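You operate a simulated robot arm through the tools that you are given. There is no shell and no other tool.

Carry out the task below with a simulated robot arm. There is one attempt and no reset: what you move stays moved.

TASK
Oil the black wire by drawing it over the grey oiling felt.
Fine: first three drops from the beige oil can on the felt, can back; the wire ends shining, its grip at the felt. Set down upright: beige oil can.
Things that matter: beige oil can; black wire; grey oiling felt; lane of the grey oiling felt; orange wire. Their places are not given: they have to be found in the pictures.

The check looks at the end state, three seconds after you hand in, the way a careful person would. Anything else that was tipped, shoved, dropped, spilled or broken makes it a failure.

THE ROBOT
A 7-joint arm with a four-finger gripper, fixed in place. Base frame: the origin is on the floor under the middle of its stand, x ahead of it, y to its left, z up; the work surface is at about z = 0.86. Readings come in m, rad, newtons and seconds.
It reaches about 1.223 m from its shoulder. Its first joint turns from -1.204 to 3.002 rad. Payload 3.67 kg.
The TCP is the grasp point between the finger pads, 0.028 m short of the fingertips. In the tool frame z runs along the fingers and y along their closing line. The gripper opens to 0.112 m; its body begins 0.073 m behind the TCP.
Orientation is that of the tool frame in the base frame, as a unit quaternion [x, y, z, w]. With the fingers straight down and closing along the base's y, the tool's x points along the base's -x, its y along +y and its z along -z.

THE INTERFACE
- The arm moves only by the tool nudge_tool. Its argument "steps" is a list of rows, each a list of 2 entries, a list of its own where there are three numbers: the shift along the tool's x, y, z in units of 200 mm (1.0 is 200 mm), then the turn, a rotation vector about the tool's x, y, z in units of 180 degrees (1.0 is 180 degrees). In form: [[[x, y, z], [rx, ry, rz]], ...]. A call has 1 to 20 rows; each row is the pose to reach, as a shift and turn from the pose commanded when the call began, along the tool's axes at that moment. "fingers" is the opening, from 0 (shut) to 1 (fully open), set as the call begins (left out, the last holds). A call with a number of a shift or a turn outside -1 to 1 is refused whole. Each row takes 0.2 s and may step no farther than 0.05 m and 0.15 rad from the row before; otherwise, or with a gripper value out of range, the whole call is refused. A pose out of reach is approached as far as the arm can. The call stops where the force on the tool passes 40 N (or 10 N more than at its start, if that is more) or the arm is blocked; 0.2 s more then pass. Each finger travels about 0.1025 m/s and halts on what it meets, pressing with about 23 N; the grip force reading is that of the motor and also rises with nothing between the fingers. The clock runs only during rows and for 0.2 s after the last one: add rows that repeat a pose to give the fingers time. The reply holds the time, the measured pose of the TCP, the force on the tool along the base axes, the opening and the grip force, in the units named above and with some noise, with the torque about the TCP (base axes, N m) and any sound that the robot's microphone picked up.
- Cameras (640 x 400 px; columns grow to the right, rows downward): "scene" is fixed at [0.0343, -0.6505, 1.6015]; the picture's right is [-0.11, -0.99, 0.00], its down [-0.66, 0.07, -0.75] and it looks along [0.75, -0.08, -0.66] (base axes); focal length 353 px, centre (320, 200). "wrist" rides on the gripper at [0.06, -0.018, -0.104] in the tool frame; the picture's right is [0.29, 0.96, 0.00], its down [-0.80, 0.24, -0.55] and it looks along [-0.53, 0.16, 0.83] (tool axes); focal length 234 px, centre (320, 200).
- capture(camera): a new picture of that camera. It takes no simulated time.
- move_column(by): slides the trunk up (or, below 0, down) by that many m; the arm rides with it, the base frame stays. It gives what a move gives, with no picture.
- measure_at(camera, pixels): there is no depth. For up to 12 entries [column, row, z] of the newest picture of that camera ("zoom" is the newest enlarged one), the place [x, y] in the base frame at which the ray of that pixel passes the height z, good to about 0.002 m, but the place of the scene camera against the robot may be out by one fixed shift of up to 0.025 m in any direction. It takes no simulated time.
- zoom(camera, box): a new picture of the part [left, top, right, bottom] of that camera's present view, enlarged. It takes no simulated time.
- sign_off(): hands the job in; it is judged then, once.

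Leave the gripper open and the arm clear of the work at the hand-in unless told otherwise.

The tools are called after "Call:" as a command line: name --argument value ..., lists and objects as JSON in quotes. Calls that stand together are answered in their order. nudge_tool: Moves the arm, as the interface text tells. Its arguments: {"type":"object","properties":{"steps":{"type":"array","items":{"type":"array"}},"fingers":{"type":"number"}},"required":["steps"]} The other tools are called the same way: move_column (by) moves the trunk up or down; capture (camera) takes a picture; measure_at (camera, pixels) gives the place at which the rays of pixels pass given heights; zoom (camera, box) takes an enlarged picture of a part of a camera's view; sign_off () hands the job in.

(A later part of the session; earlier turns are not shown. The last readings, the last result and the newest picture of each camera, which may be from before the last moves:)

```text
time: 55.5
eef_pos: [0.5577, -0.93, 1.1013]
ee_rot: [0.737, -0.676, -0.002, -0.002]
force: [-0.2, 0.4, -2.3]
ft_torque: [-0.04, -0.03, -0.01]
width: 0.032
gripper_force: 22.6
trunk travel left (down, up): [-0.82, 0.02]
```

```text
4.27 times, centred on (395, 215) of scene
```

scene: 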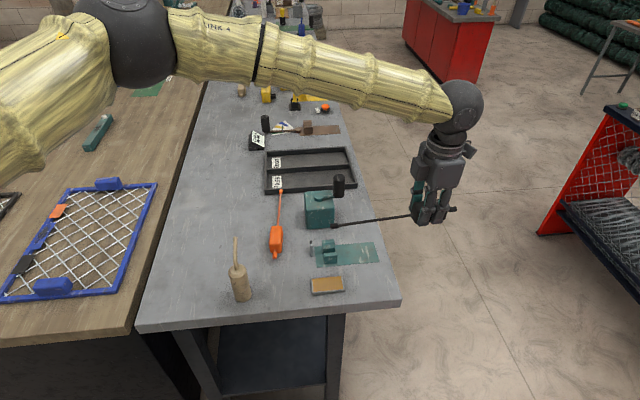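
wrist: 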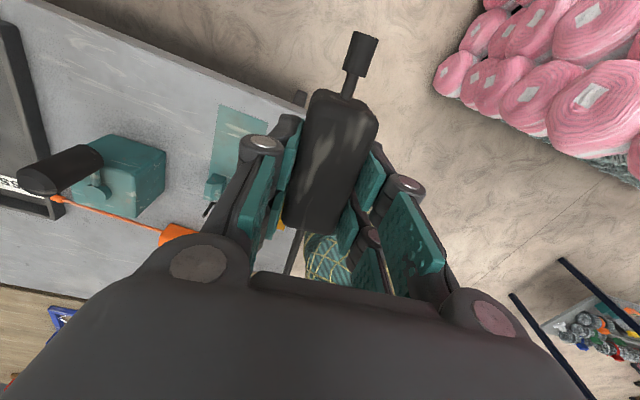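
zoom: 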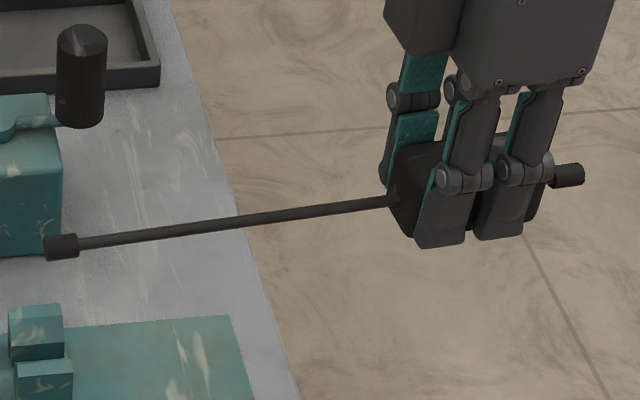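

The felt's true centre is about (0.551, -0.726) and its axis only about 1.5° off y. I'll turn the wire's yaw by 3.7° to match and trim x by 2 mm, still at height.

Call:
nudge_tool --steps '[[[0, 0.01, 0], [0, 0, 0.01]], [[0, 0.01, 0], [0, 0, 0.0205]], [[0, 0.01, 0], [0, 0, 0.0205]]]' --fingers 0

Call:
move_column --by -0.16

Call:
capture --camera "scene"

Call:
zoom --camera "scene" --box '[295, 230, 415, 305]'

Call:
capture --camera "wrist"

```text
time: 56.3
eef_pos: [0.5567, -0.9253, 1.105]
ee_rot: [0.716, -0.698, 0.0, 0.001]
force: [0.4, -0.4, -1.3]
ft_torque: [0.0, 0.04, 0.0]
width: 0.0315
gripper_force: 23.1
trunk travel left (down, up): [-0.82, 0.02]
```

```text
time: 58.1
eef_pos: [0.5565, -0.9266, 0.9439]
ee_rot: [0.716, -0.698, -0.002, 0.001]
force: [0.2, -0.3, -1.5]
ft_torque: [-0.04, 0.01, 0.03]
width: 0.0314
gripper_force: 23.1
trunk travel left (down, up): [-0.66, 0.18]
```

```text
taken
```

scene: 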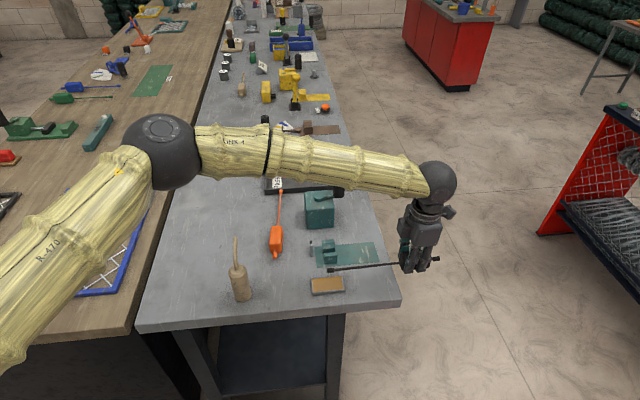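

```text
5.33 times, centred on (355, 268) of scene
```

zoom: 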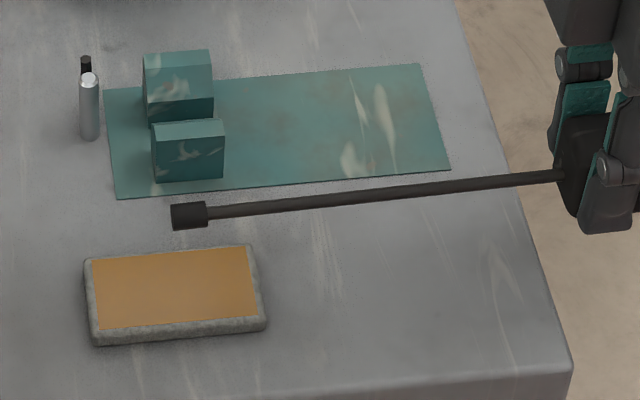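

```text
taken
```

wrist: 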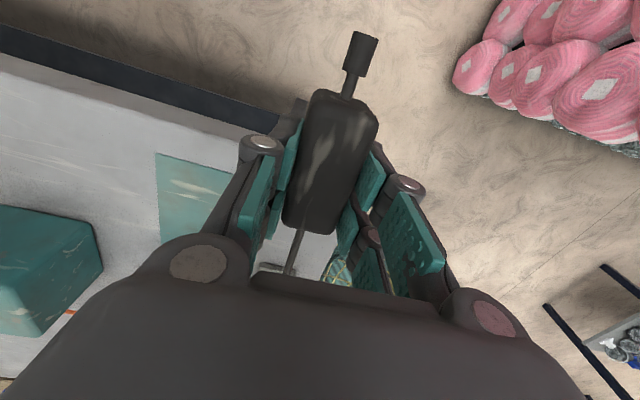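

The rod lies along the lane above the felt, bead near (0.55, -0.725). I'll back out 0.035 m further to -y so that the tip starts at the felt's outer edge, then lower to just above the felt.

Call:
nudge_tool --steps '[[[0.09, 0, 0], [0, 0, 0]], [[0.175, 0, 0], [0, 0, 0]], [[0.175, 0, 0.1], [0, 0, 0]], [[0.175, 0, 0.18], [0, 0, 0]], [[0.175, 0, 0.225], [0, 0, 0]], [[0.175, 0, 0.225], [0, 0, 0]]]' --fingers 0

Call:
zoom --camera "scene" --box '[295, 230, 415, 305]'

Call:
zoom --camera "scene" --box '[310, 265, 390, 300]'

```text
time: 59.5
eef_pos: [0.5578, -0.9606, 0.8991]
ee_rot: [0.716, -0.698, -0.001, 0.001]
force: [0.1, -0.5, -1.1]
ft_torque: [-0.02, -0.02, 0.02]
width: 0.0317
gripper_force: 23.2
trunk travel left (down, up): [-0.66, 0.18]
```

```text
5.33 times, centred on (355, 268) of scene
```

zoom: 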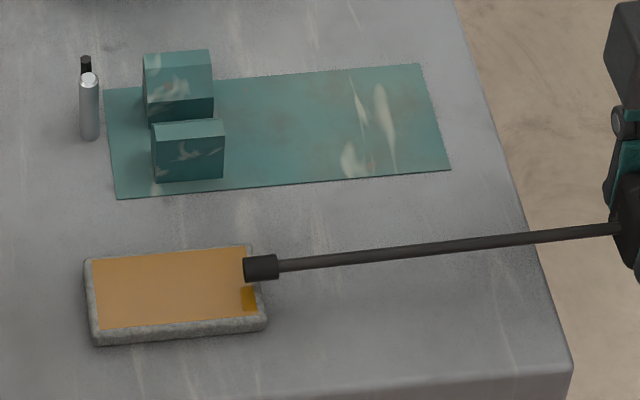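

```text
8.00 times, centred on (350, 282) of scene
```

zoom: 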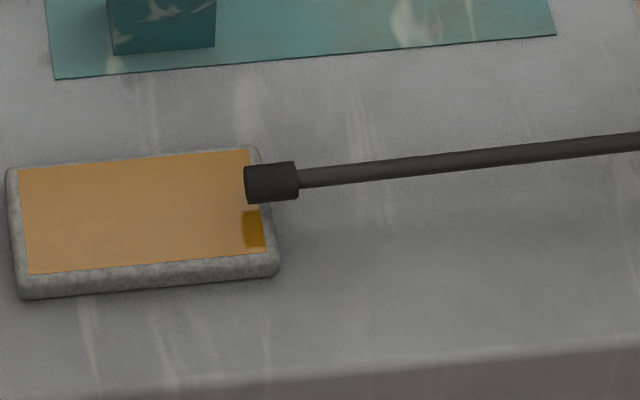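

The bead hangs over the lane's middle at the felt's outer edge; its mirror image puts the felt top at about z = 0.869. I'll pitch the rod about 3.3° tip-down so the rod, not the box, can touch the felt, raising the tool slightly at the same time.

Call:
nudge_tool --steps '[[[0, 0, -0.02], [0, 0.009, 0]], [[0, 0, -0.035], [0, 0.0183, 0]], [[0, 0, -0.035], [0, 0.0183, 0]]]' --fingers 0

Call:
zoom --camera "scene" --box '[310, 265, 390, 300]'

```text
time: 60.3
eef_pos: [0.5566, -0.9621, 0.9051]
ee_rot: [0.715, -0.698, 0.019, 0.02]
force: [0.3, -0.4, -1.4]
ft_torque: [-0.01, -0.02, -0.01]
width: 0.0319
gripper_force: 22.6
trunk travel left (down, up): [-0.66, 0.18]
```

```text
8.00 times, centred on (350, 282) of scene
```

zoom: 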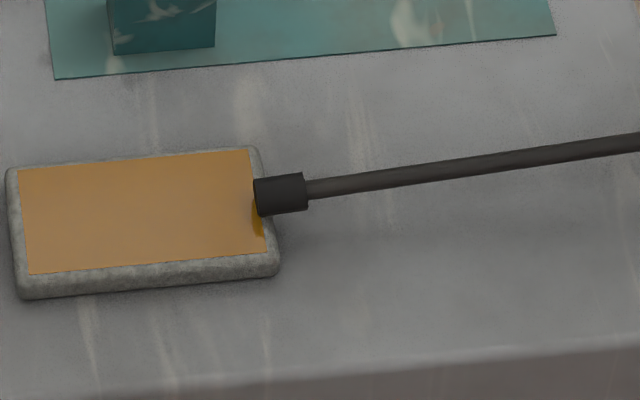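

The bead's reflection shows it just about level with the felt top at its edge. So as not to bump the felt, I'll raise 3 mm, bring the bead onto the felt, and lower it again.

Call:
nudge_tool --steps '[[[0.001, 0, -0.016], [0, 0, 0]], [[-0.087, 0, -0.021], [0, 0, 0]], [[-0.1737, 0, -0.026], [0, 0, 0]], [[-0.1747, 0, -0.012], [0, 0, 0]], [[-0.1747, 0, -0.012], [0, 0, 0]]]' --fingers 0

Call:
zoom --camera "scene" --box '[310, 265, 390, 300]'

```text
time: 61.5
eef_pos: [0.5569, -0.9284, 0.9027]
ee_rot: [0.715, -0.698, 0.017, 0.019]
force: [-0.7, -0.3, -1.0]
ft_torque: [0.02, 0.0, 0.0]
width: 0.0317
gripper_force: 23.1
trunk travel left (down, up): [-0.66, 0.18]
```

```text
8.00 times, centred on (350, 282) of scene
```

zoom: 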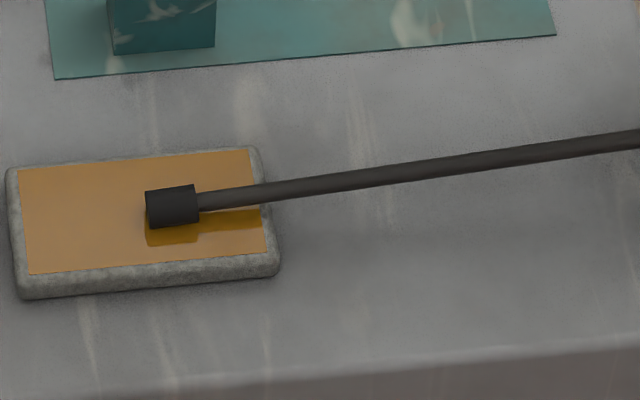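

The bead is on the felt in the lane's middle. I'll now draw slowly along the lane toward +y, 0.05 m at first, with about 1 mm more downward set to keep contact.

Call:
nudge_tool --steps '[[[-0.03, 0, 0.003], [0, 0, 0]], [[-0.08, 0, 0.0004], [0, 0, 0]], [[-0.13, 0, -0.0025], [0, 0, 0]], [[-0.19, 0, -0.006], [0, 0, 0]], [[-0.25, 0, -0.0094], [0, 0, 0]]]' --fingers 0

Call:
zoom --camera "scene" --box '[295, 260, 385, 305]'

```text
time: 62.7
eef_pos: [0.5555, -0.8758, 0.9054]
ee_rot: [0.715, -0.698, 0.019, 0.021]
force: [-0.3, -0.1, -2.1]
ft_torque: [-0.06, -0.01, 0.01]
width: 0.0318
gripper_force: 22.6
trunk travel left (down, up): [-0.66, 0.18]
```

```text
7.11 times, centred on (340, 282) of scene
```

zoom: 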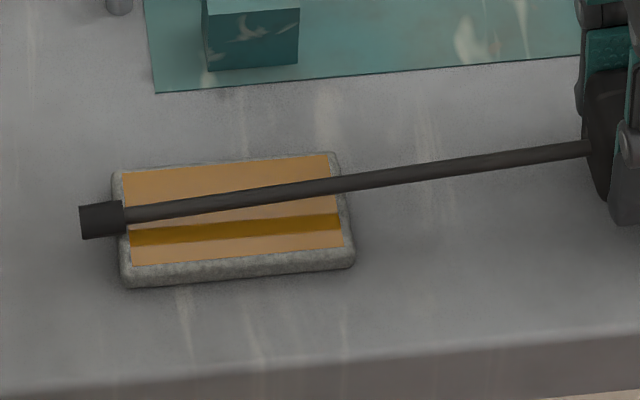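

The bead has just passed the felt's far edge, with the rod about 4 mm above the felt. I'll go 9 mm further, then lower about 4 mm so the rod touches.

Call:
nudge_tool --steps '[[[-0.045, 0, -0.0026], [0, 0, 0]], [[-0.045, 0, 0.006], [0, 0, 0]], [[-0.045, 0, 0.012], [0, 0, 0]], [[-0.045, 0, 0.018], [0, 0, 0]], [[-0.045, 0, 0.018], [0, 0, 0]]]' --fingers 0

Call:
zoom --camera "scene" --box '[295, 260, 385, 305]'

```text
time: 63.9
eef_pos: [0.556, -0.8678, 0.9008]
ee_rot: [0.715, -0.698, 0.019, 0.02]
force: [0.1, -0.2, 2.6]
ft_torque: [0.75, -0.01, -0.05]
width: 0.0321
gripper_force: 23.0
trunk travel left (down, up): [-0.66, 0.18]
```

```text
7.11 times, centred on (340, 282) of scene
```

zoom: 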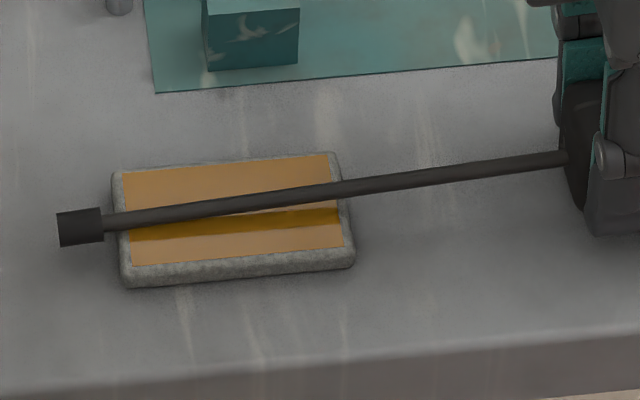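

The rod now presses the felt with about 4 N (torque 0.75 N m), and the felt has not moved. I'll ease up slightly and slide along the rod's own direction 0.03 m.

Call:
nudge_tool --steps '[[[-0.02, 0, -0.002], [0, 0, 0]], [[-0.06, 0, -0.002], [0, 0, 0]], [[-0.1, 0, -0.002], [0, 0, 0]], [[-0.15, 0, -0.002], [0, 0, 0]]]' --fingers 0

Call:
zoom --camera "scene" --box '[295, 260, 385, 305]'

```text
time: 64.9
eef_pos: [0.5545, -0.8391, 0.8997]
ee_rot: [0.716, -0.698, 0.02, 0.02]
force: [-0.2, -0.5, -1.0]
ft_torque: [0.0, 0.02, 0.01]
width: 0.0318
gripper_force: 22.6
trunk travel left (down, up): [-0.66, 0.18]
```

```text
7.11 times, centred on (340, 282) of scene
```

zoom: 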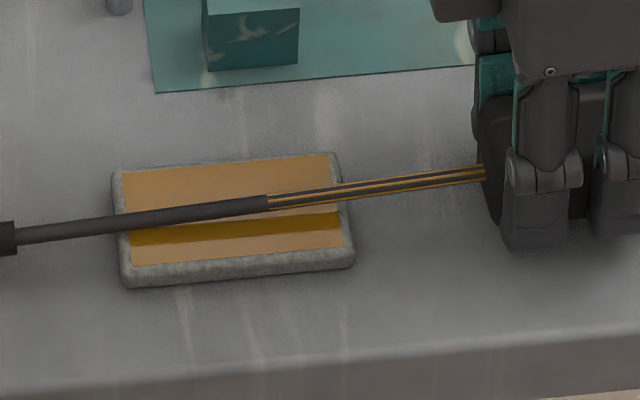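

The half of the rod next to the grip now shows amber stripes of oil, and the felt is unmoved. I'll keep sliding another 0.025 m, with a touch more contact, and look again.

Call:
nudge_tool --steps '[[[-0.03, 0, 0.002], [0, 0, 0]], [[-0.07, 0, 0.002], [0, 0, 0]], [[-0.1, 0, 0.002], [0, 0, 0]], [[-0.125, 0, 0.002], [0, 0, 0]]]' --fingers 0

Call:
zoom --camera "scene" --box '[275, 260, 375, 310]'

```text
time: 65.9
eef_pos: [0.5527, -0.8143, 0.8991]
ee_rot: [0.715, -0.698, 0.019, 0.021]
force: [-0.6, 0.5, -0.4]
ft_torque: [-0.01, 0.03, 0.0]
width: 0.0319
gripper_force: 22.6
trunk travel left (down, up): [-0.66, 0.18]
```

```text
6.40 times, centred on (325, 285) of scene
```

zoom: 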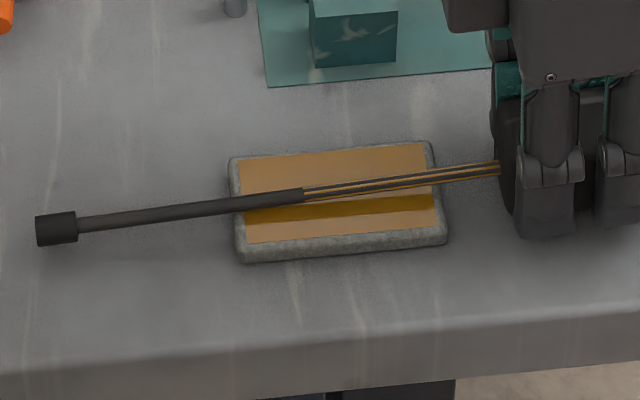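

Only the half near the grip is oiled so far and the force shows no contact now. I'll lower about 1.2 mm to regain contact and see if the oiled part grows.

Call:
nudge_tool --steps '[[[0, 0, 0.003], [0, 0, 0]], [[0, 0, 0.006], [0, 0, 0]], [[0, 0, 0.006], [0, 0, 0]]]' --fingers 0

Call:
zoom --camera "scene" --box '[275, 260, 375, 310]'

```text
time: 66.7
eef_pos: [0.5531, -0.8131, 0.8975]
ee_rot: [0.715, -0.699, 0.019, 0.02]
force: [0.8, -2.4, 5.3]
ft_torque: [0.64, -0.03, -0.15]
width: 0.0317
gripper_force: 22.7
trunk travel left (down, up): [-0.66, 0.18]
```

```text
6.40 times, centred on (325, 285) of scene
```

zoom: 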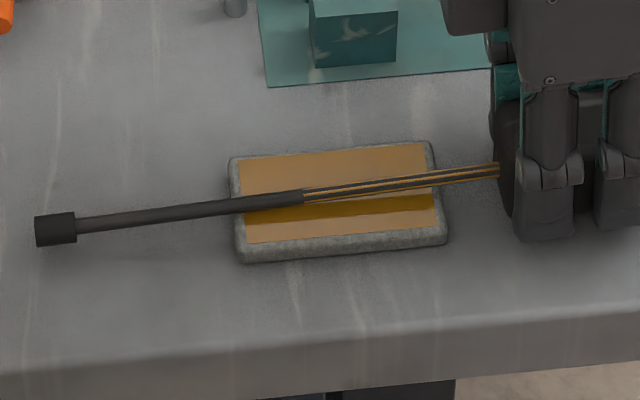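

Contact is back (about 6 N) but the oiled part is unchanged at the rod's half. The grip is still about 2 cm from the felt, so I'll ease off slightly and continue the draw 0.016 m toward the felt's edge.

Call:
nudge_tool --steps '[[[-0.02, 0, -0.002], [0, 0, 0]], [[-0.04, 0, -0.002], [0, 0, 0]], [[-0.06, 0, -0.002], [0, 0, 0]], [[-0.08, 0, -0.002], [0, 0, 0]], [[-0.08, 0, -0.002], [0, 0, 0]]]' --fingers 0

Call:
zoom --camera "scene" --box '[275, 260, 375, 310]'

```text
time: 67.9
eef_pos: [0.5537, -0.7964, 0.8952]
ee_rot: [0.715, -0.698, 0.019, 0.02]
force: [0.0, -0.7, 4.0]
ft_torque: [0.56, -0.03, 0.02]
width: 0.0318
gripper_force: 23.1
trunk travel left (down, up): [-0.66, 0.18]
```

```text
6.40 times, centred on (325, 285) of scene
```

zoom: 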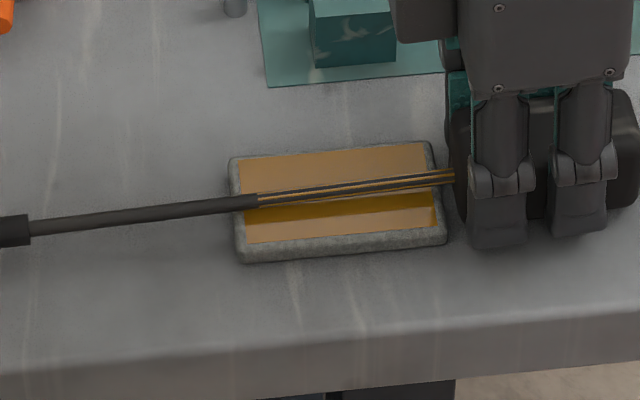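

The grip is now about 3 mm from the felt's edge, but the outer half of the rod is still dry. I'll zoom closer on the rod to understand the oiled part.

Call:
zoom --camera "scene" --box '[305, 268, 350, 296]'

Call:
zoom --camera "scene" --box '[265, 265, 320, 300]'

Call:
capture --camera "wrist"

```text
14.22 times, centred on (328, 282) of scene
```

zoom: 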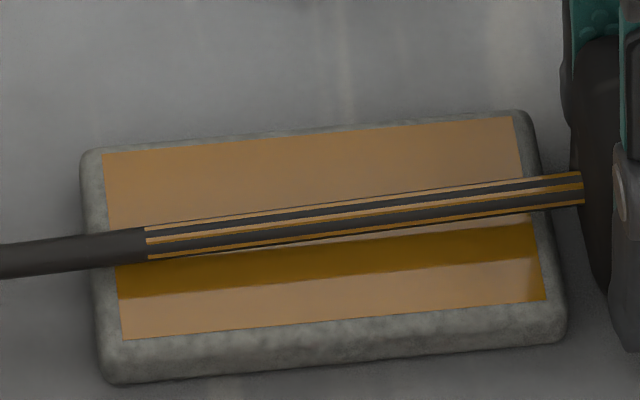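

```text
11.43 times, centred on (292, 282) of scene
```

zoom: 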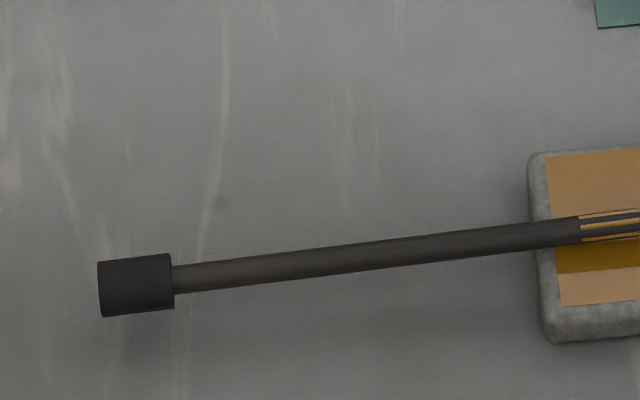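

```text
taken
```

wrist: 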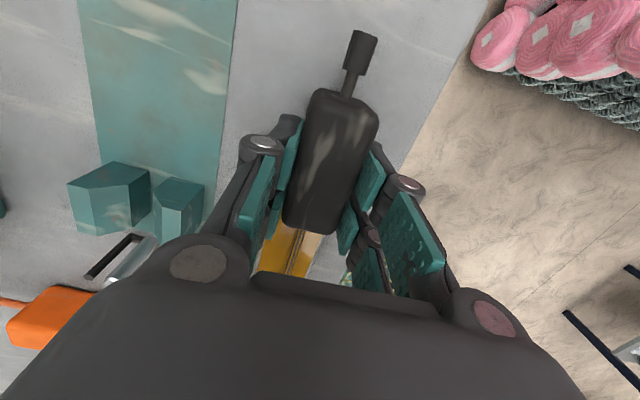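

The oil film starts at the grip and reaches only the rod's middle. It may grow as the felt travels from the grip toward the tip in contact, so I'll draw back outward along the rod with light contact, 0.03 m at first, and watch.

Call:
nudge_tool --steps '[[[0.03, 0, -0.001], [0, 0, 0]], [[0.07, 0, -0.001], [0, 0, 0]], [[0.11, 0, -0.001], [0, 0, 0]], [[0.15, 0, -0.001], [0, 0, 0]]]' --fingers 0

Call:
zoom --camera "scene" --box '[275, 260, 375, 310]'

```text
time: 68.9
eef_pos: [0.5548, -0.8274, 0.8963]
ee_rot: [0.716, -0.698, 0.019, 0.02]
force: [0.0, -0.1, -1.6]
ft_torque: [-0.04, 0.02, 0.0]
width: 0.0315
gripper_force: 23.5
trunk travel left (down, up): [-0.66, 0.18]
```

```text
6.40 times, centred on (325, 285) of scene
```

zoom: 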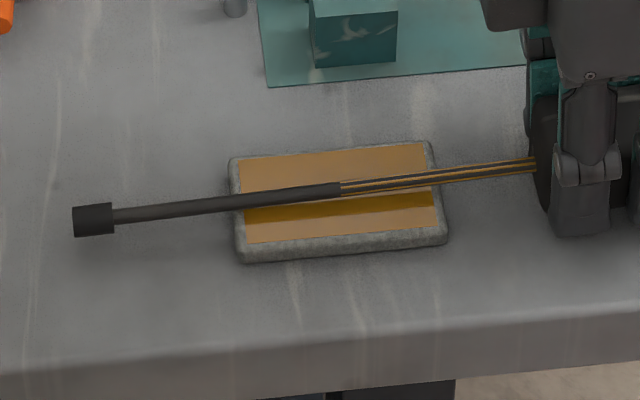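

No contact at the moment (force at baseline). I'll lower about 1.5 mm until the rod presses lightly again here.

Call:
nudge_tool --steps '[[[0, 0, 0.004], [0, 0, 0]], [[0, 0, 0.008], [0, 0, 0]], [[0, 0, 0.008], [0, 0, 0]]]' --fingers 0

```text
time: 69.7
eef_pos: [0.5543, -0.8269, 0.8956]
ee_rot: [0.715, -0.698, 0.02, 0.02]
force: [-0.4, -0.8, -1.2]
ft_torque: [0.0, 0.0, 0.0]
width: 0.0316
gripper_force: 23.2
trunk travel left (down, up): [-0.66, 0.18]
```

There is still no contact, so the wire must have turned slightly in the grip. I'll add 1.7° of tip-down pitch while raising 1 mm.

Call:
nudge_tool --steps '[[[0, 0, -0.005], [0, 0.005, 0]], [[0, 0, -0.005], [0, 0.0095, 0]], [[0, 0, -0.005], [0, 0.0095, 0]]]' --fingers 0

Call:
zoom --camera "scene" --box '[275, 260, 375, 310]'

```text
time: 70.5
eef_pos: [0.5542, -0.8268, 0.8964]
ee_rot: [0.715, -0.698, 0.03, 0.031]
force: [1.0, 2.0, 4.0]
ft_torque: [0.75, -0.02, -0.07]
width: 0.0318
gripper_force: 23.1
trunk travel left (down, up): [-0.66, 0.18]
```

```text
6.40 times, centred on (325, 285) of scene
```

zoom: 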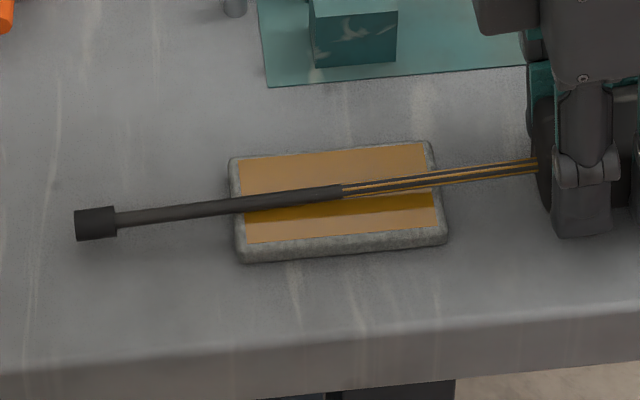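

Contact again (torque 0.75 N m). I'll draw outward along the rod 0.043 m with this contact, stopping before the bead meets the felt's edge.

Call:
nudge_tool --steps '[[[0.04, 0, 0.0012], [0, 0, 0]], [[0.08, 0, 0.0024], [0, 0, 0]], [[0.13, 0, 0.0038], [0, 0, 0]], [[0.175, 0, 0.0052], [0, 0, 0]], [[0.215, 0, 0.0064], [0, 0, 0]]]' --fingers 0

Call:
zoom --camera "scene" --box '[285, 260, 385, 310]'

```text
time: 71.7
eef_pos: [0.5547, -0.8712, 0.8988]
ee_rot: [0.715, -0.698, 0.031, 0.03]
force: [-0.1, 0.0, -1.9]
ft_torque: [-0.03, 0.02, 0.01]
width: 0.0318
gripper_force: 22.8
trunk travel left (down, up): [-0.66, 0.18]
```

```text
6.40 times, centred on (335, 285) of scene
```

zoom: 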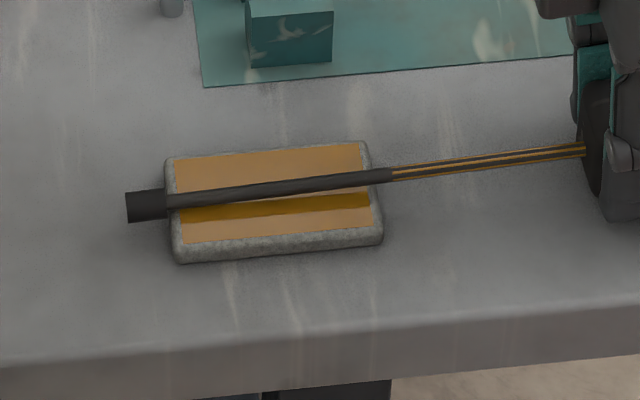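

Contact slipped away again and the film is unchanged at one half. I think it counts one unbroken stroke from tip to grip. I'll lift, go back out so the bead sits on the felt's outer part, and pitch the rod 1.6° more, to make a full continuous stroke with steady contact.

Call:
nudge_tool --steps '[[[0.0035, 0, -0.04], [0, 0, 0]], [[0.1886, 0, -0.0337], [0, 0.0044, 0]], [[0.374, 0, -0.0276], [0, 0.0088, 0]], [[0.374, 0, -0.0276], [0, 0.0088, 0]]]' --fingers 0

Call:
zoom --camera "scene" --box '[300, 255, 400, 305]'

```text
time: 72.7
eef_pos: [0.5587, -0.9458, 0.9099]
ee_rot: [0.715, -0.697, 0.039, 0.039]
force: [0.4, 0.9, -3.0]
ft_torque: [-0.01, -0.04, -0.02]
width: 0.0316
gripper_force: 22.9
trunk travel left (down, up): [-0.66, 0.18]
```

```text
6.40 times, centred on (350, 280) of scene
```

zoom: 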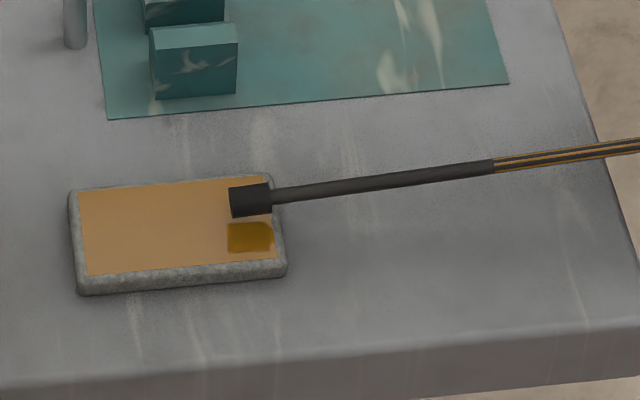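

The bead hangs about 6 mm above the felt and the rod pitch is about 3.1°. I'll add 1° of pitch and come down to just above contact.

Call:
nudge_tool --steps '[[[0, 0, 0.006], [0, 0.003, 0]], [[0, 0, 0.0125], [0, 0.0056, 0]], [[0, 0, 0.0125], [0, 0.0056, 0]]]' --fingers 0

Call:
zoom --camera "scene" --box '[310, 265, 370, 295]'

```text
time: 73.5
eef_pos: [0.5581, -0.9482, 0.9061]
ee_rot: [0.714, -0.697, 0.045, 0.045]
force: [0.0, 0.4, -1.5]
ft_torque: [-0.02, 0.0, -0.02]
width: 0.032
gripper_force: 22.6
trunk travel left (down, up): [-0.66, 0.18]
```

```text
10.67 times, centred on (340, 280) of scene
```

zoom: 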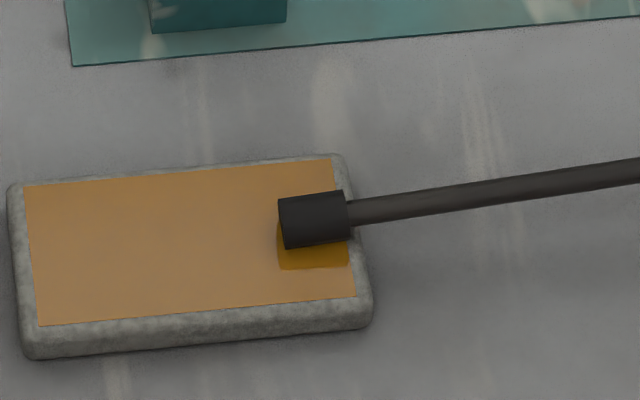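

The bead is about 2.7 mm above the felt now. I'll add 1.2° more pitch and raise 4 mm, to leave room for the box above the bench at the end of the stroke.

Call:
nudge_tool --steps '[[[0, 0, -0.01], [0, 0.0034, 0]], [[0, 0, -0.02], [0, 0.0067, 0]], [[0, 0, -0.02], [0, 0.0067, 0]]]' --fingers 0

Call:
zoom --camera "scene" --box '[310, 265, 370, 295]'

```text
time: 74.3
eef_pos: [0.5574, -0.9423, 0.913]
ee_rot: [0.713, -0.697, 0.054, 0.053]
force: [0.6, -1.2, -1.5]
ft_torque: [-0.02, 0.02, -0.01]
width: 0.0317
gripper_force: 23.1
trunk travel left (down, up): [-0.66, 0.18]
```

```text
10.67 times, centred on (340, 280) of scene
```

zoom: 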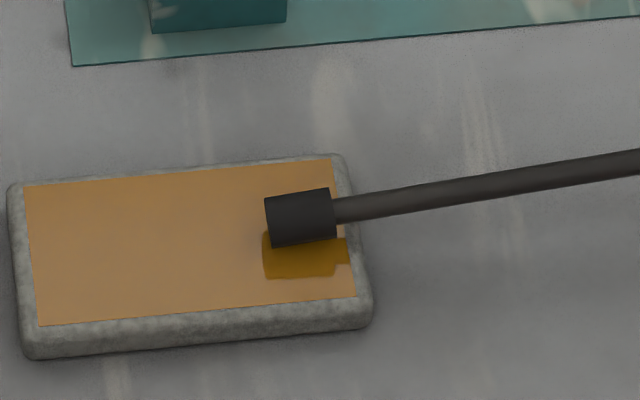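

The bead is about 4.6 mm above the felt. I'll lower it until it presses lightly.

Call:
nudge_tool --steps '[[[-0.0023, 0, 0.0148], [0, 0, 0]], [[-0.0035, 0, 0.0227], [0, 0, 0]], [[-0.0043, 0, 0.0277], [0, 0, 0]], [[-0.0043, 0, 0.0277], [0, 0, 0]]]' --fingers 0

Call:
zoom --camera "scene" --box '[310, 265, 370, 295]'

```text
time: 75.3
eef_pos: [0.5572, -0.9423, 0.9085]
ee_rot: [0.713, -0.697, 0.053, 0.054]
force: [-0.3, 1.1, 0.6]
ft_torque: [0.52, 0.01, -0.07]
width: 0.0316
gripper_force: 22.6
trunk travel left (down, up): [-0.66, 0.18]
```

```text
10.67 times, centred on (340, 280) of scene
```

zoom: 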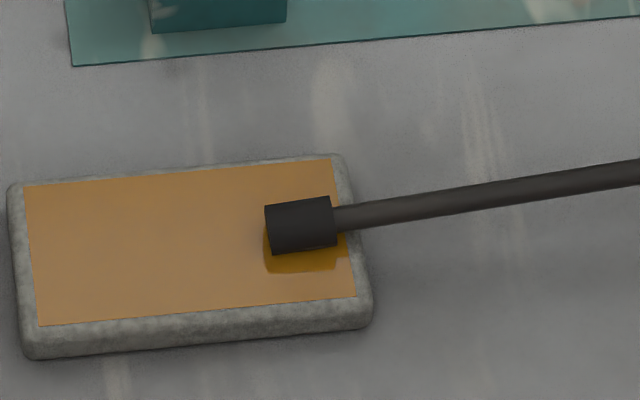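

The bead presses with about 2.6 N. I'll start the continuous stroke: 0.058 m toward +y at constant height with the bead on the felt.

Call:
nudge_tool --steps '[[[-0.0395, 0, -0.0061], [0, 0, 0]], [[-0.0889, 0, -0.0138], [0, 0, 0]], [[-0.1383, 0, -0.0214], [0, 0, 0]], [[-0.1877, 0, -0.029], [0, 0, 0]], [[-0.2371, 0, -0.0365], [0, 0, 0]], [[-0.2865, 0, -0.044], [0, 0, 0]]]' --fingers 0

Call:
zoom --camera "scene" --box '[295, 260, 375, 300]'

```text
time: 76.7
eef_pos: [0.5571, -0.8865, 0.906]
ee_rot: [0.714, -0.696, 0.054, 0.054]
force: [-0.3, -0.3, -1.4]
ft_torque: [-0.02, 0.01, -0.01]
width: 0.0315
gripper_force: 22.9
trunk travel left (down, up): [-0.66, 0.18]
```

```text
8.00 times, centred on (335, 280) of scene
```

zoom: 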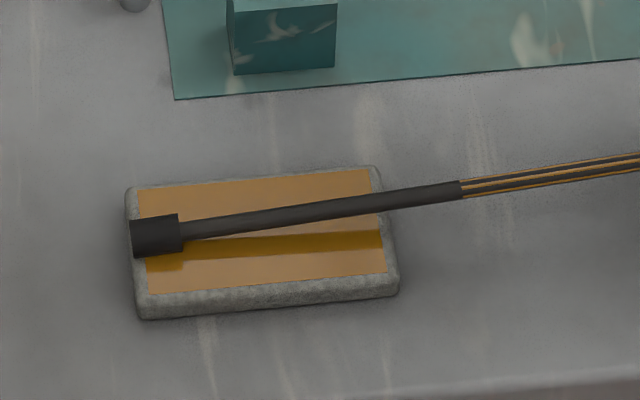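

Moving made the contact fade again. The film's fraction matches the point where contact was first lost, so from there I need pressed contact all the way to the grip. I'll pass the bead over the far edge and then lower until the rod presses.

Call:
nudge_tool --steps '[[[-0.0346, 0, -0.0054], [0, 0, 0]], [[-0.0692, 0, -0.0107], [0, 0, 0]], [[-0.0707, 0, -0.0008], [0, 0, 0]], [[-0.0722, 0, 0.0091], [0, 0, 0]], [[-0.073, 0, 0.014], [0, 0, 0]], [[-0.073, 0, 0.014], [0, 0, 0]]]' --fingers 0

Call:
zoom --camera "scene" --box '[295, 260, 375, 300]'

```text
time: 78.1
eef_pos: [0.5563, -0.8722, 0.9017]
ee_rot: [0.713, -0.697, 0.053, 0.054]
force: [-0.1, -1.0, 1.9]
ft_torque: [0.61, 0.01, 0.03]
width: 0.0319
gripper_force: 23.4
trunk travel left (down, up): [-0.66, 0.18]
```

```text
8.00 times, centred on (335, 280) of scene
```

zoom: 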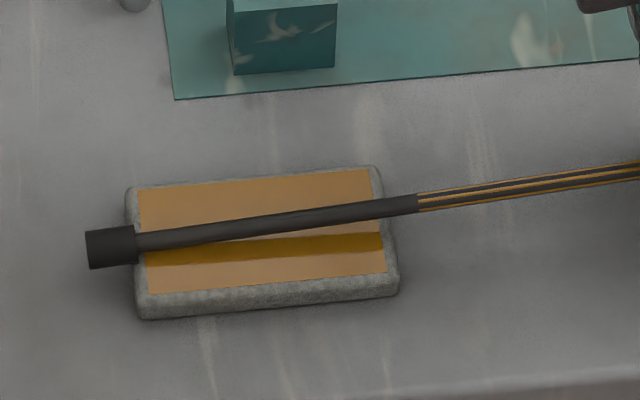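

The rod presses with about 3.3 N at the far edge. I'll slide inward 0.02 m with a small continuous downward bias and check that contact stays.

Call:
nudge_tool --steps '[[[-0.0251, 0, -0.001], [0, 0, 0]], [[-0.0503, 0, -0.0021], [0, 0, 0]], [[-0.0754, 0, -0.0031], [0, 0, 0]], [[-0.1005, 0, -0.0041], [0, 0, 0]]]' --fingers 0

Call:
zoom --camera "scene" --box '[285, 260, 375, 305]'

```text
time: 79.1
eef_pos: [0.5535, -0.8521, 0.9013]
ee_rot: [0.714, -0.696, 0.054, 0.053]
force: [0.6, -0.8, 1.6]
ft_torque: [0.6, 0.0, 0.0]
width: 0.0317
gripper_force: 22.8
trunk travel left (down, up): [-0.66, 0.18]
```

```text
7.11 times, centred on (330, 282) of scene
```

zoom: 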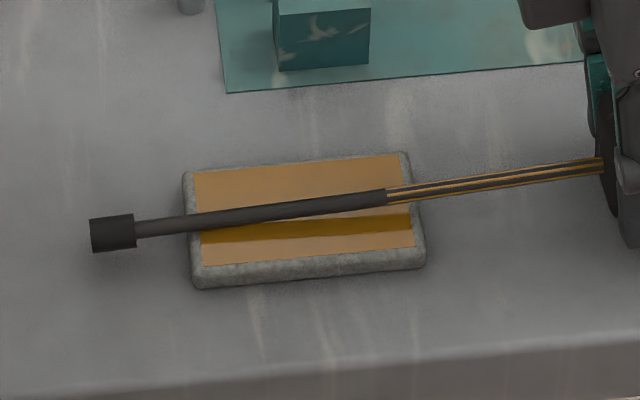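

Contact held (torque 0.6 N m). I'll repeat the same 0.02 m slide.

Call:
nudge_tool --steps '[[[-0.0251, 0, -0.001], [0, 0, 0]], [[-0.0503, 0, -0.0021], [0, 0, 0]], [[-0.0754, 0, -0.0031], [0, 0, 0]], [[-0.1005, 0, -0.0041], [0, 0, 0]]]' --fingers 0

Call:
zoom --camera "scene" --box '[285, 260, 375, 305]'

```text
time: 80.1
eef_pos: [0.5538, -0.8329, 0.8963]
ee_rot: [0.713, -0.697, 0.054, 0.053]
force: [-0.3, -0.8, 4.0]
ft_torque: [0.69, 0.01, 0.08]
width: 0.0317
gripper_force: 22.9
trunk travel left (down, up): [-0.66, 0.18]
```

```text
7.11 times, centred on (330, 282) of scene
```

zoom: 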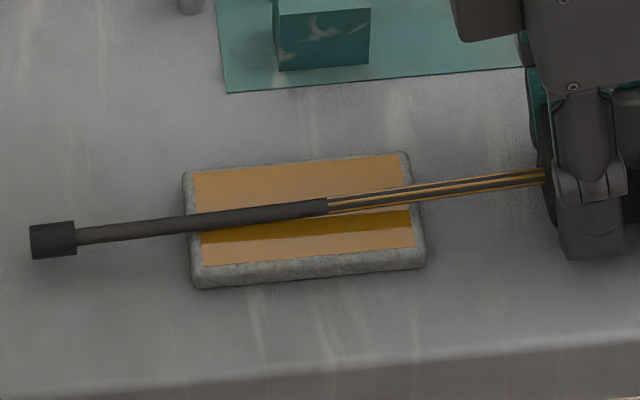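

Contact held here too. The box is getting close to the bench, so I'll rotate the wire about its contact point (1.5° more pitch, raising the grip 3.5 mm) while keeping the pressure.

Call:
nudge_tool --steps '[[[0.001, 0, -0.0055], [0, 0.0028, 0]], [[0.002, 0, -0.0115], [0, 0.0056, 0]], [[0.0028, 0, -0.0175], [0, 0.0084, 0]], [[0.0028, 0, -0.0175], [0, 0.0084, 0]]]' --fingers 0

Call:
zoom --camera "scene" --box '[285, 260, 375, 305]'

```text
time: 81.1
eef_pos: [0.5545, -0.8316, 0.9002]
ee_rot: [0.713, -0.695, 0.063, 0.063]
force: [-0.6, 1.1, 3.1]
ft_torque: [0.71, -0.04, -0.06]
width: 0.0318
gripper_force: 23.3
trunk travel left (down, up): [-0.66, 0.18]
```

```text
7.11 times, centred on (330, 282) of scene
```

zoom: 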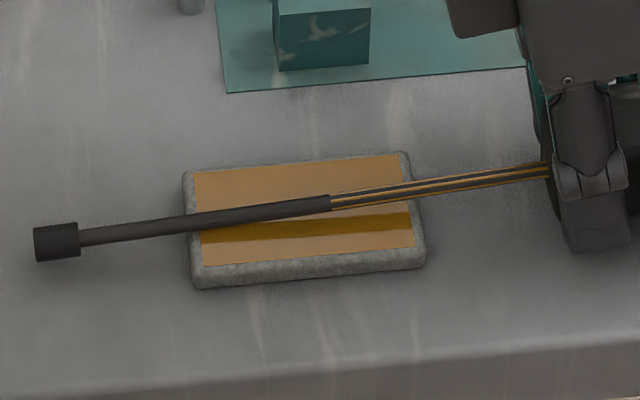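

Contact kept (0.71 N m). I'll slide the last 0.032 m toward the grip with the same bias.

Call:
nudge_tool --steps '[[[-0.0401, 0, -0.0028], [0, 0, 0]], [[-0.0802, 0, -0.0057], [0, 0, 0]], [[-0.1204, 0, -0.0085], [0, 0, 0]], [[-0.1605, 0, -0.0113], [0, 0, 0]]]' --fingers 0

Call:
zoom --camera "scene" --box '[275, 260, 375, 310]'

```text
time: 82.1
eef_pos: [0.5542, -0.8011, 0.8987]
ee_rot: [0.713, -0.696, 0.064, 0.062]
force: [-0.9, 0.6, 5.5]
ft_torque: [0.72, 0.01, -0.01]
width: 0.0318
gripper_force: 22.7
trunk travel left (down, up): [-0.66, 0.18]
```

```text
6.40 times, centred on (325, 285) of scene
```

zoom: 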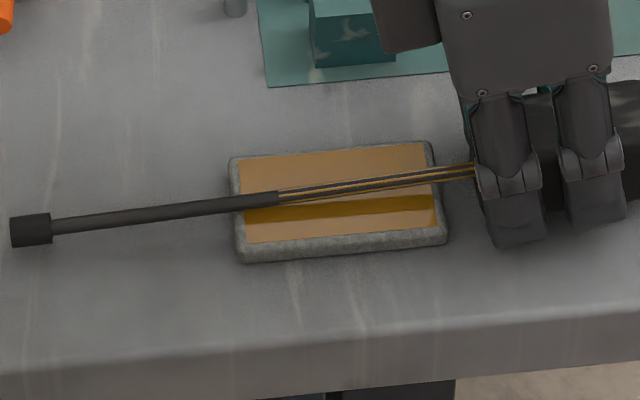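

Contact held to here, but the film is still only half. The grip is still about 8 mm from the felt; I'll creep 5.5 mm further, keeping clear of the felt's edge, and look closely.

Call:
nudge_tool --steps '[[[-0.014, 0, -0.001], [0, 0, 0]], [[-0.0275, 0, -0.002], [0, 0, 0]], [[-0.0275, 0, -0.002], [0, 0, 0]]]' --fingers 0

Call:
zoom --camera "scene" --box '[300, 262, 360, 300]'

Call:
zoom --camera "wrist" --box '[200, 180, 400, 300]'

```text
time: 82.9
eef_pos: [0.5547, -0.7955, 0.8962]
ee_rot: [0.713, -0.696, 0.063, 0.063]
force: [0.8, -1.5, 4.2]
ft_torque: [0.51, 0.0, 0.04]
width: 0.0317
gripper_force: 23.2
trunk travel left (down, up): [-0.66, 0.18]
```

```text
10.53 times, centred on (330, 281) of scene
```

zoom: 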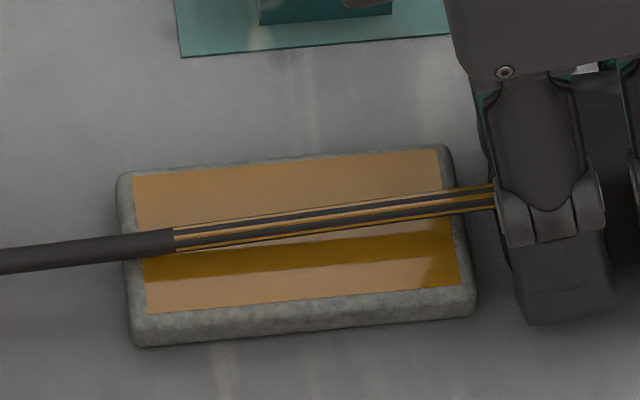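

```text
3.20 times, centred on (300, 240) of wrist
```

zoom: 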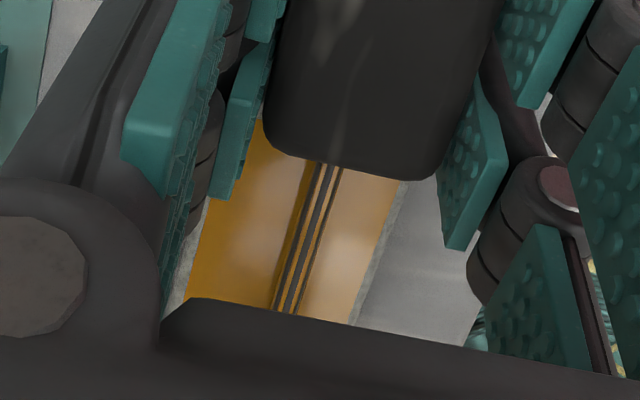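

Still half. The natural way is probably a level wire slid low over the felt, from tip to grip; my pitched strokes left the rod rather high over part of the felt. I'll lift 1 cm, level the rod (about -2.9°), and go back out until the tip is just off the felt's outer edge.

Call:
nudge_tool --steps '[[[0.009, 0, -0.0492], [0, -0.008, 0]], [[0.009, 0, -0.0492], [0, -0.016, 0]], [[0.1861, 0, -0.017], [0, -0.016, 0]], [[0.3632, 0, 0.0152], [0, -0.016, 0]], [[0.5403, 0, 0.0474], [0, -0.016, 0]], [[0.7174, 0, 0.0796], [0, -0.016, 0]], [[0.8946, 0, 0.112], [0, -0.016, 0]], [[0.8946, 0, 0.112], [0, -0.016, 0]]]' --fingers 0

Call:
zoom --camera "scene" --box '[310, 250, 410, 300]'

Call:
zoom --camera "scene" --box '[310, 225, 430, 310]'

```text
time: 84.7
eef_pos: [0.5598, -0.9783, 0.9021]
ee_rot: [0.714, -0.698, 0.044, 0.043]
force: [-1.3, 0.5, -1.9]
ft_torque: [-0.06, -0.01, 0.01]
width: 0.0315
gripper_force: 22.8
trunk travel left (down, up): [-0.66, 0.18]
```

```text
6.40 times, centred on (360, 275) of scene
```

zoom: 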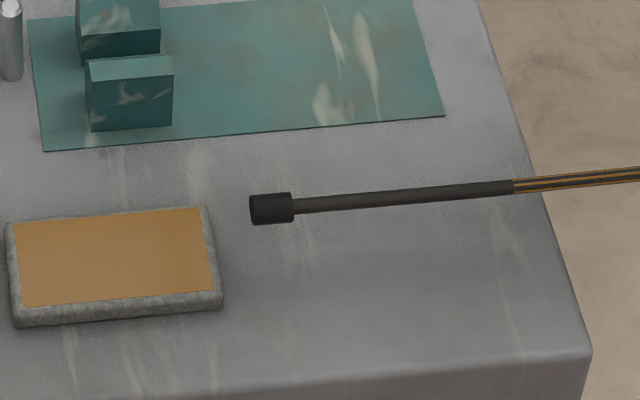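

```text
4.71 times, centred on (370, 268) of scene
```

zoom: 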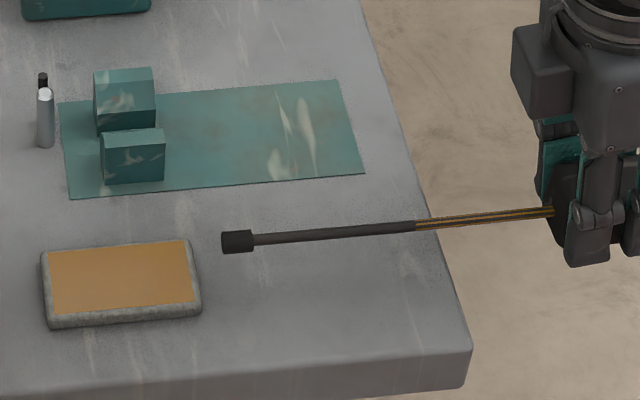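

The rod is level now, tip about 1 cm off the felt's outer edge, about 15 mm above the felt. I'll lower 7 mm so the box would just clear the bench.

Call:
nudge_tool --steps '[[[-0.002, 0, 0.0175], [0, 0, 0]], [[-0.0043, 0, 0.0347], [0, 0, 0]], [[-0.0043, 0, 0.0347], [0, 0, 0]]]' --fingers 0

Call:
zoom --camera "scene" --box '[310, 255, 390, 300]'

```text
time: 85.5
eef_pos: [0.5589, -0.9719, 0.9032]
ee_rot: [0.714, -0.697, 0.047, 0.046]
force: [0.2, 0.2, -0.7]
ft_torque: [-0.05, 0.05, 0.02]
width: 0.0317
gripper_force: 22.7
trunk travel left (down, up): [-0.66, 0.18]
```

```text
8.00 times, centred on (350, 278) of scene
```

zoom: 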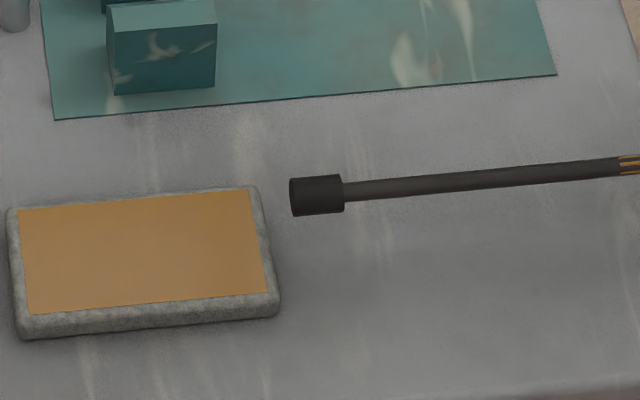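

The arm has settled now at z = 0.903. I'll lower another 7.5 mm.

Call:
nudge_tool --steps '[[[-0.0015, 0, 0.0125], [0, 0, 0]], [[-0.003, 0, 0.025], [0, 0, 0]], [[-0.0046, 0, 0.0372], [0, 0, 0]], [[-0.0046, 0, 0.0372], [0, 0, 0]]]' --fingers 0

Call:
zoom --camera "scene" --box '[310, 255, 390, 300]'

```text
time: 86.5
eef_pos: [0.5585, -0.9723, 0.8939]
ee_rot: [0.714, -0.697, 0.046, 0.045]
force: [-0.9, -0.1, -1.0]
ft_torque: [0.03, 0.03, 0.03]
width: 0.0316
gripper_force: 23.2
trunk travel left (down, up): [-0.66, 0.18]
```

```text
8.00 times, centred on (350, 278) of scene
```

zoom: 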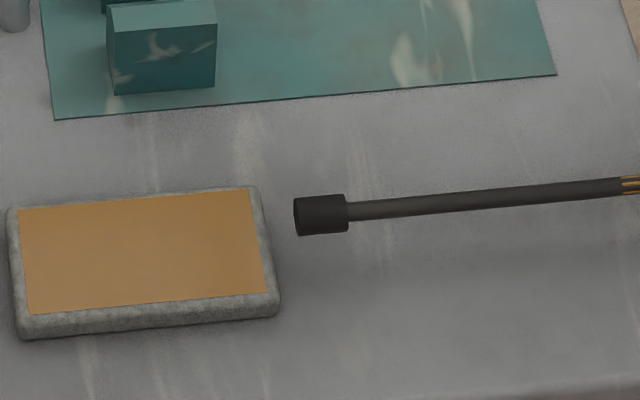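

The bead bottom may be slightly below the felt's top, so before entering I'll raise 3 mm, move 2 cm in over the felt, and check the reflection.

Call:
nudge_tool --steps '[[[0.0018, 0, -0.0149], [0, 0, 0]], [[-0.0478, 0, -0.021], [0, 0, 0]], [[-0.0974, 0, -0.0272], [0, 0, 0]], [[-0.0974, 0, -0.0272], [0, 0, 0]]]' --fingers 0

Call:
zoom --camera "scene" --box '[310, 265, 370, 298]'

```text
time: 87.5
eef_pos: [0.5571, -0.9527, 0.8975]
ee_rot: [0.714, -0.697, 0.046, 0.045]
force: [0.2, 0.6, -1.2]
ft_torque: [0.02, 0.01, 0.01]
width: 0.0315
gripper_force: 23.0
trunk travel left (down, up): [-0.66, 0.18]
```

```text
10.67 times, centred on (340, 282) of scene
```

zoom: 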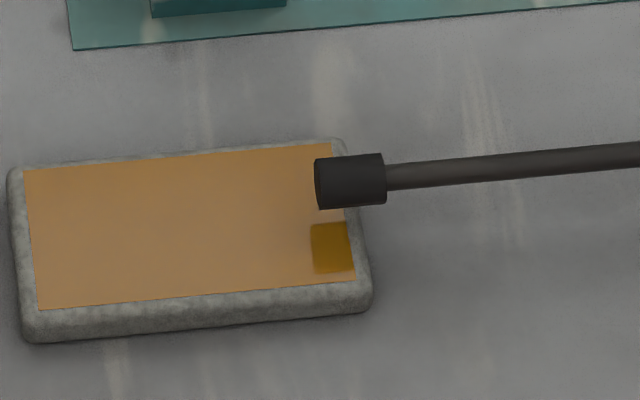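

The bead bottom is about 6.7 mm above the felt and the rod slightly nose-up. I'll pitch 1.2° tip-down and lower 2 mm.

Call:
nudge_tool --steps '[[[0, 0, 0.005], [0, 0.0034, 0]], [[-0.0012, 0, 0.0099], [0, 0.0067, 0]], [[-0.0012, 0, 0.0099], [0, 0.0067, 0]]]' --fingers 0

Call:
zoom --camera "scene" --box '[310, 265, 370, 298]'

```text
time: 88.3
eef_pos: [0.557, -0.9544, 0.8942]
ee_rot: [0.713, -0.697, 0.053, 0.052]
force: [0.2, 0.2, -1.0]
ft_torque: [0.0, 0.02, 0.02]
width: 0.0321
gripper_force: 22.7
trunk travel left (down, up): [-0.66, 0.18]
```

```text
10.67 times, centred on (340, 282) of scene
```

zoom: 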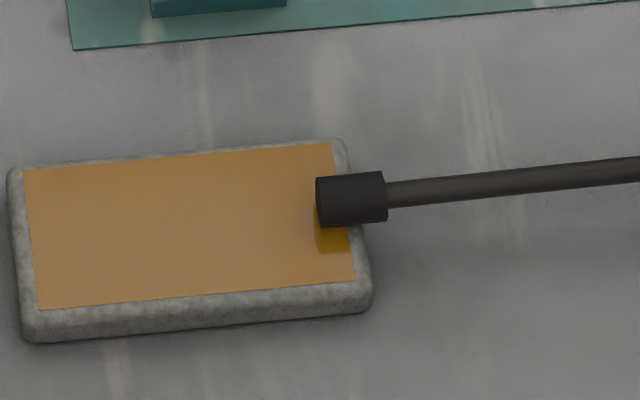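

The bead now just grazes the felt with the rod nearly level. I'll make one slow, continuous level stroke of 0.156 m to bring the grip to the felt.

Call:
nudge_tool --steps '[[[-0.0386, 0, -0.0058], [0, 0, 0]], [[-0.0771, 0, -0.0115], [0, 0, 0]], [[-0.1157, 0, -0.0173], [0, 0, 0]], [[-0.1542, 0, -0.0231], [0, 0, 0]], [[-0.1928, 0, -0.0289], [0, 0, 0]], [[-0.2313, 0, -0.0346], [0, 0, 0]], [[-0.2699, 0, -0.0404], [0, 0, 0]], [[-0.3084, 0, -0.0462], [0, 0, 0]], [[-0.347, 0, -0.0519], [0, 0, 0]], [[-0.3855, 0, -0.0577], [0, 0, 0]], [[-0.4241, 0, -0.0635], [0, 0, 0]], [[-0.4626, 0, -0.0692], [0, 0, 0]], [[-0.5012, 0, -0.075], [0, 0, 0]], [[-0.5397, 0, -0.0808], [0, 0, 0]], [[-0.5783, 0, -0.0866], [0, 0, 0]], [[-0.6168, 0, -0.0923], [0, 0, 0]], [[-0.6554, 0, -0.0981], [0, 0, 0]], [[-0.6939, 0, -0.1039], [0, 0, 0]], [[-0.7325, 0, -0.1096], [0, 0, 0]], [[-0.771, 0, -0.1154], [0, 0, 0]]]' --fingers 0

Call:
zoom --camera "scene" --box '[265, 255, 375, 310]'

```text
time: 92.5
eef_pos: [0.5544, -0.8003, 0.8932]
ee_rot: [0.713, -0.697, 0.054, 0.052]
force: [2.2, -19.4, -2.7]
ft_torque: [-0.3, -0.04, -0.01]
width: 0.0098
gripper_force: 22.9
trunk travel left (down, up): [-0.66, 0.18]
```

```text
5.82 times, centred on (320, 282) of scene
```

zoom: 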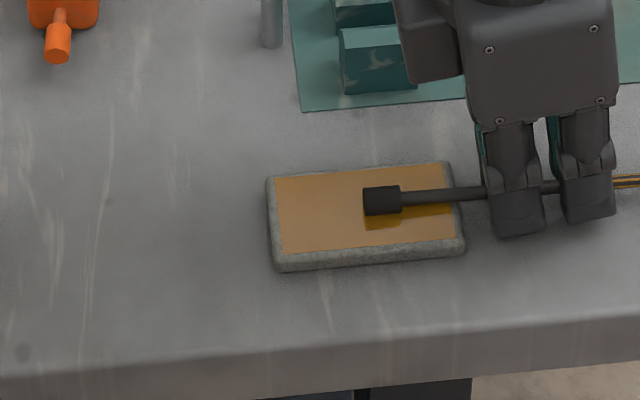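

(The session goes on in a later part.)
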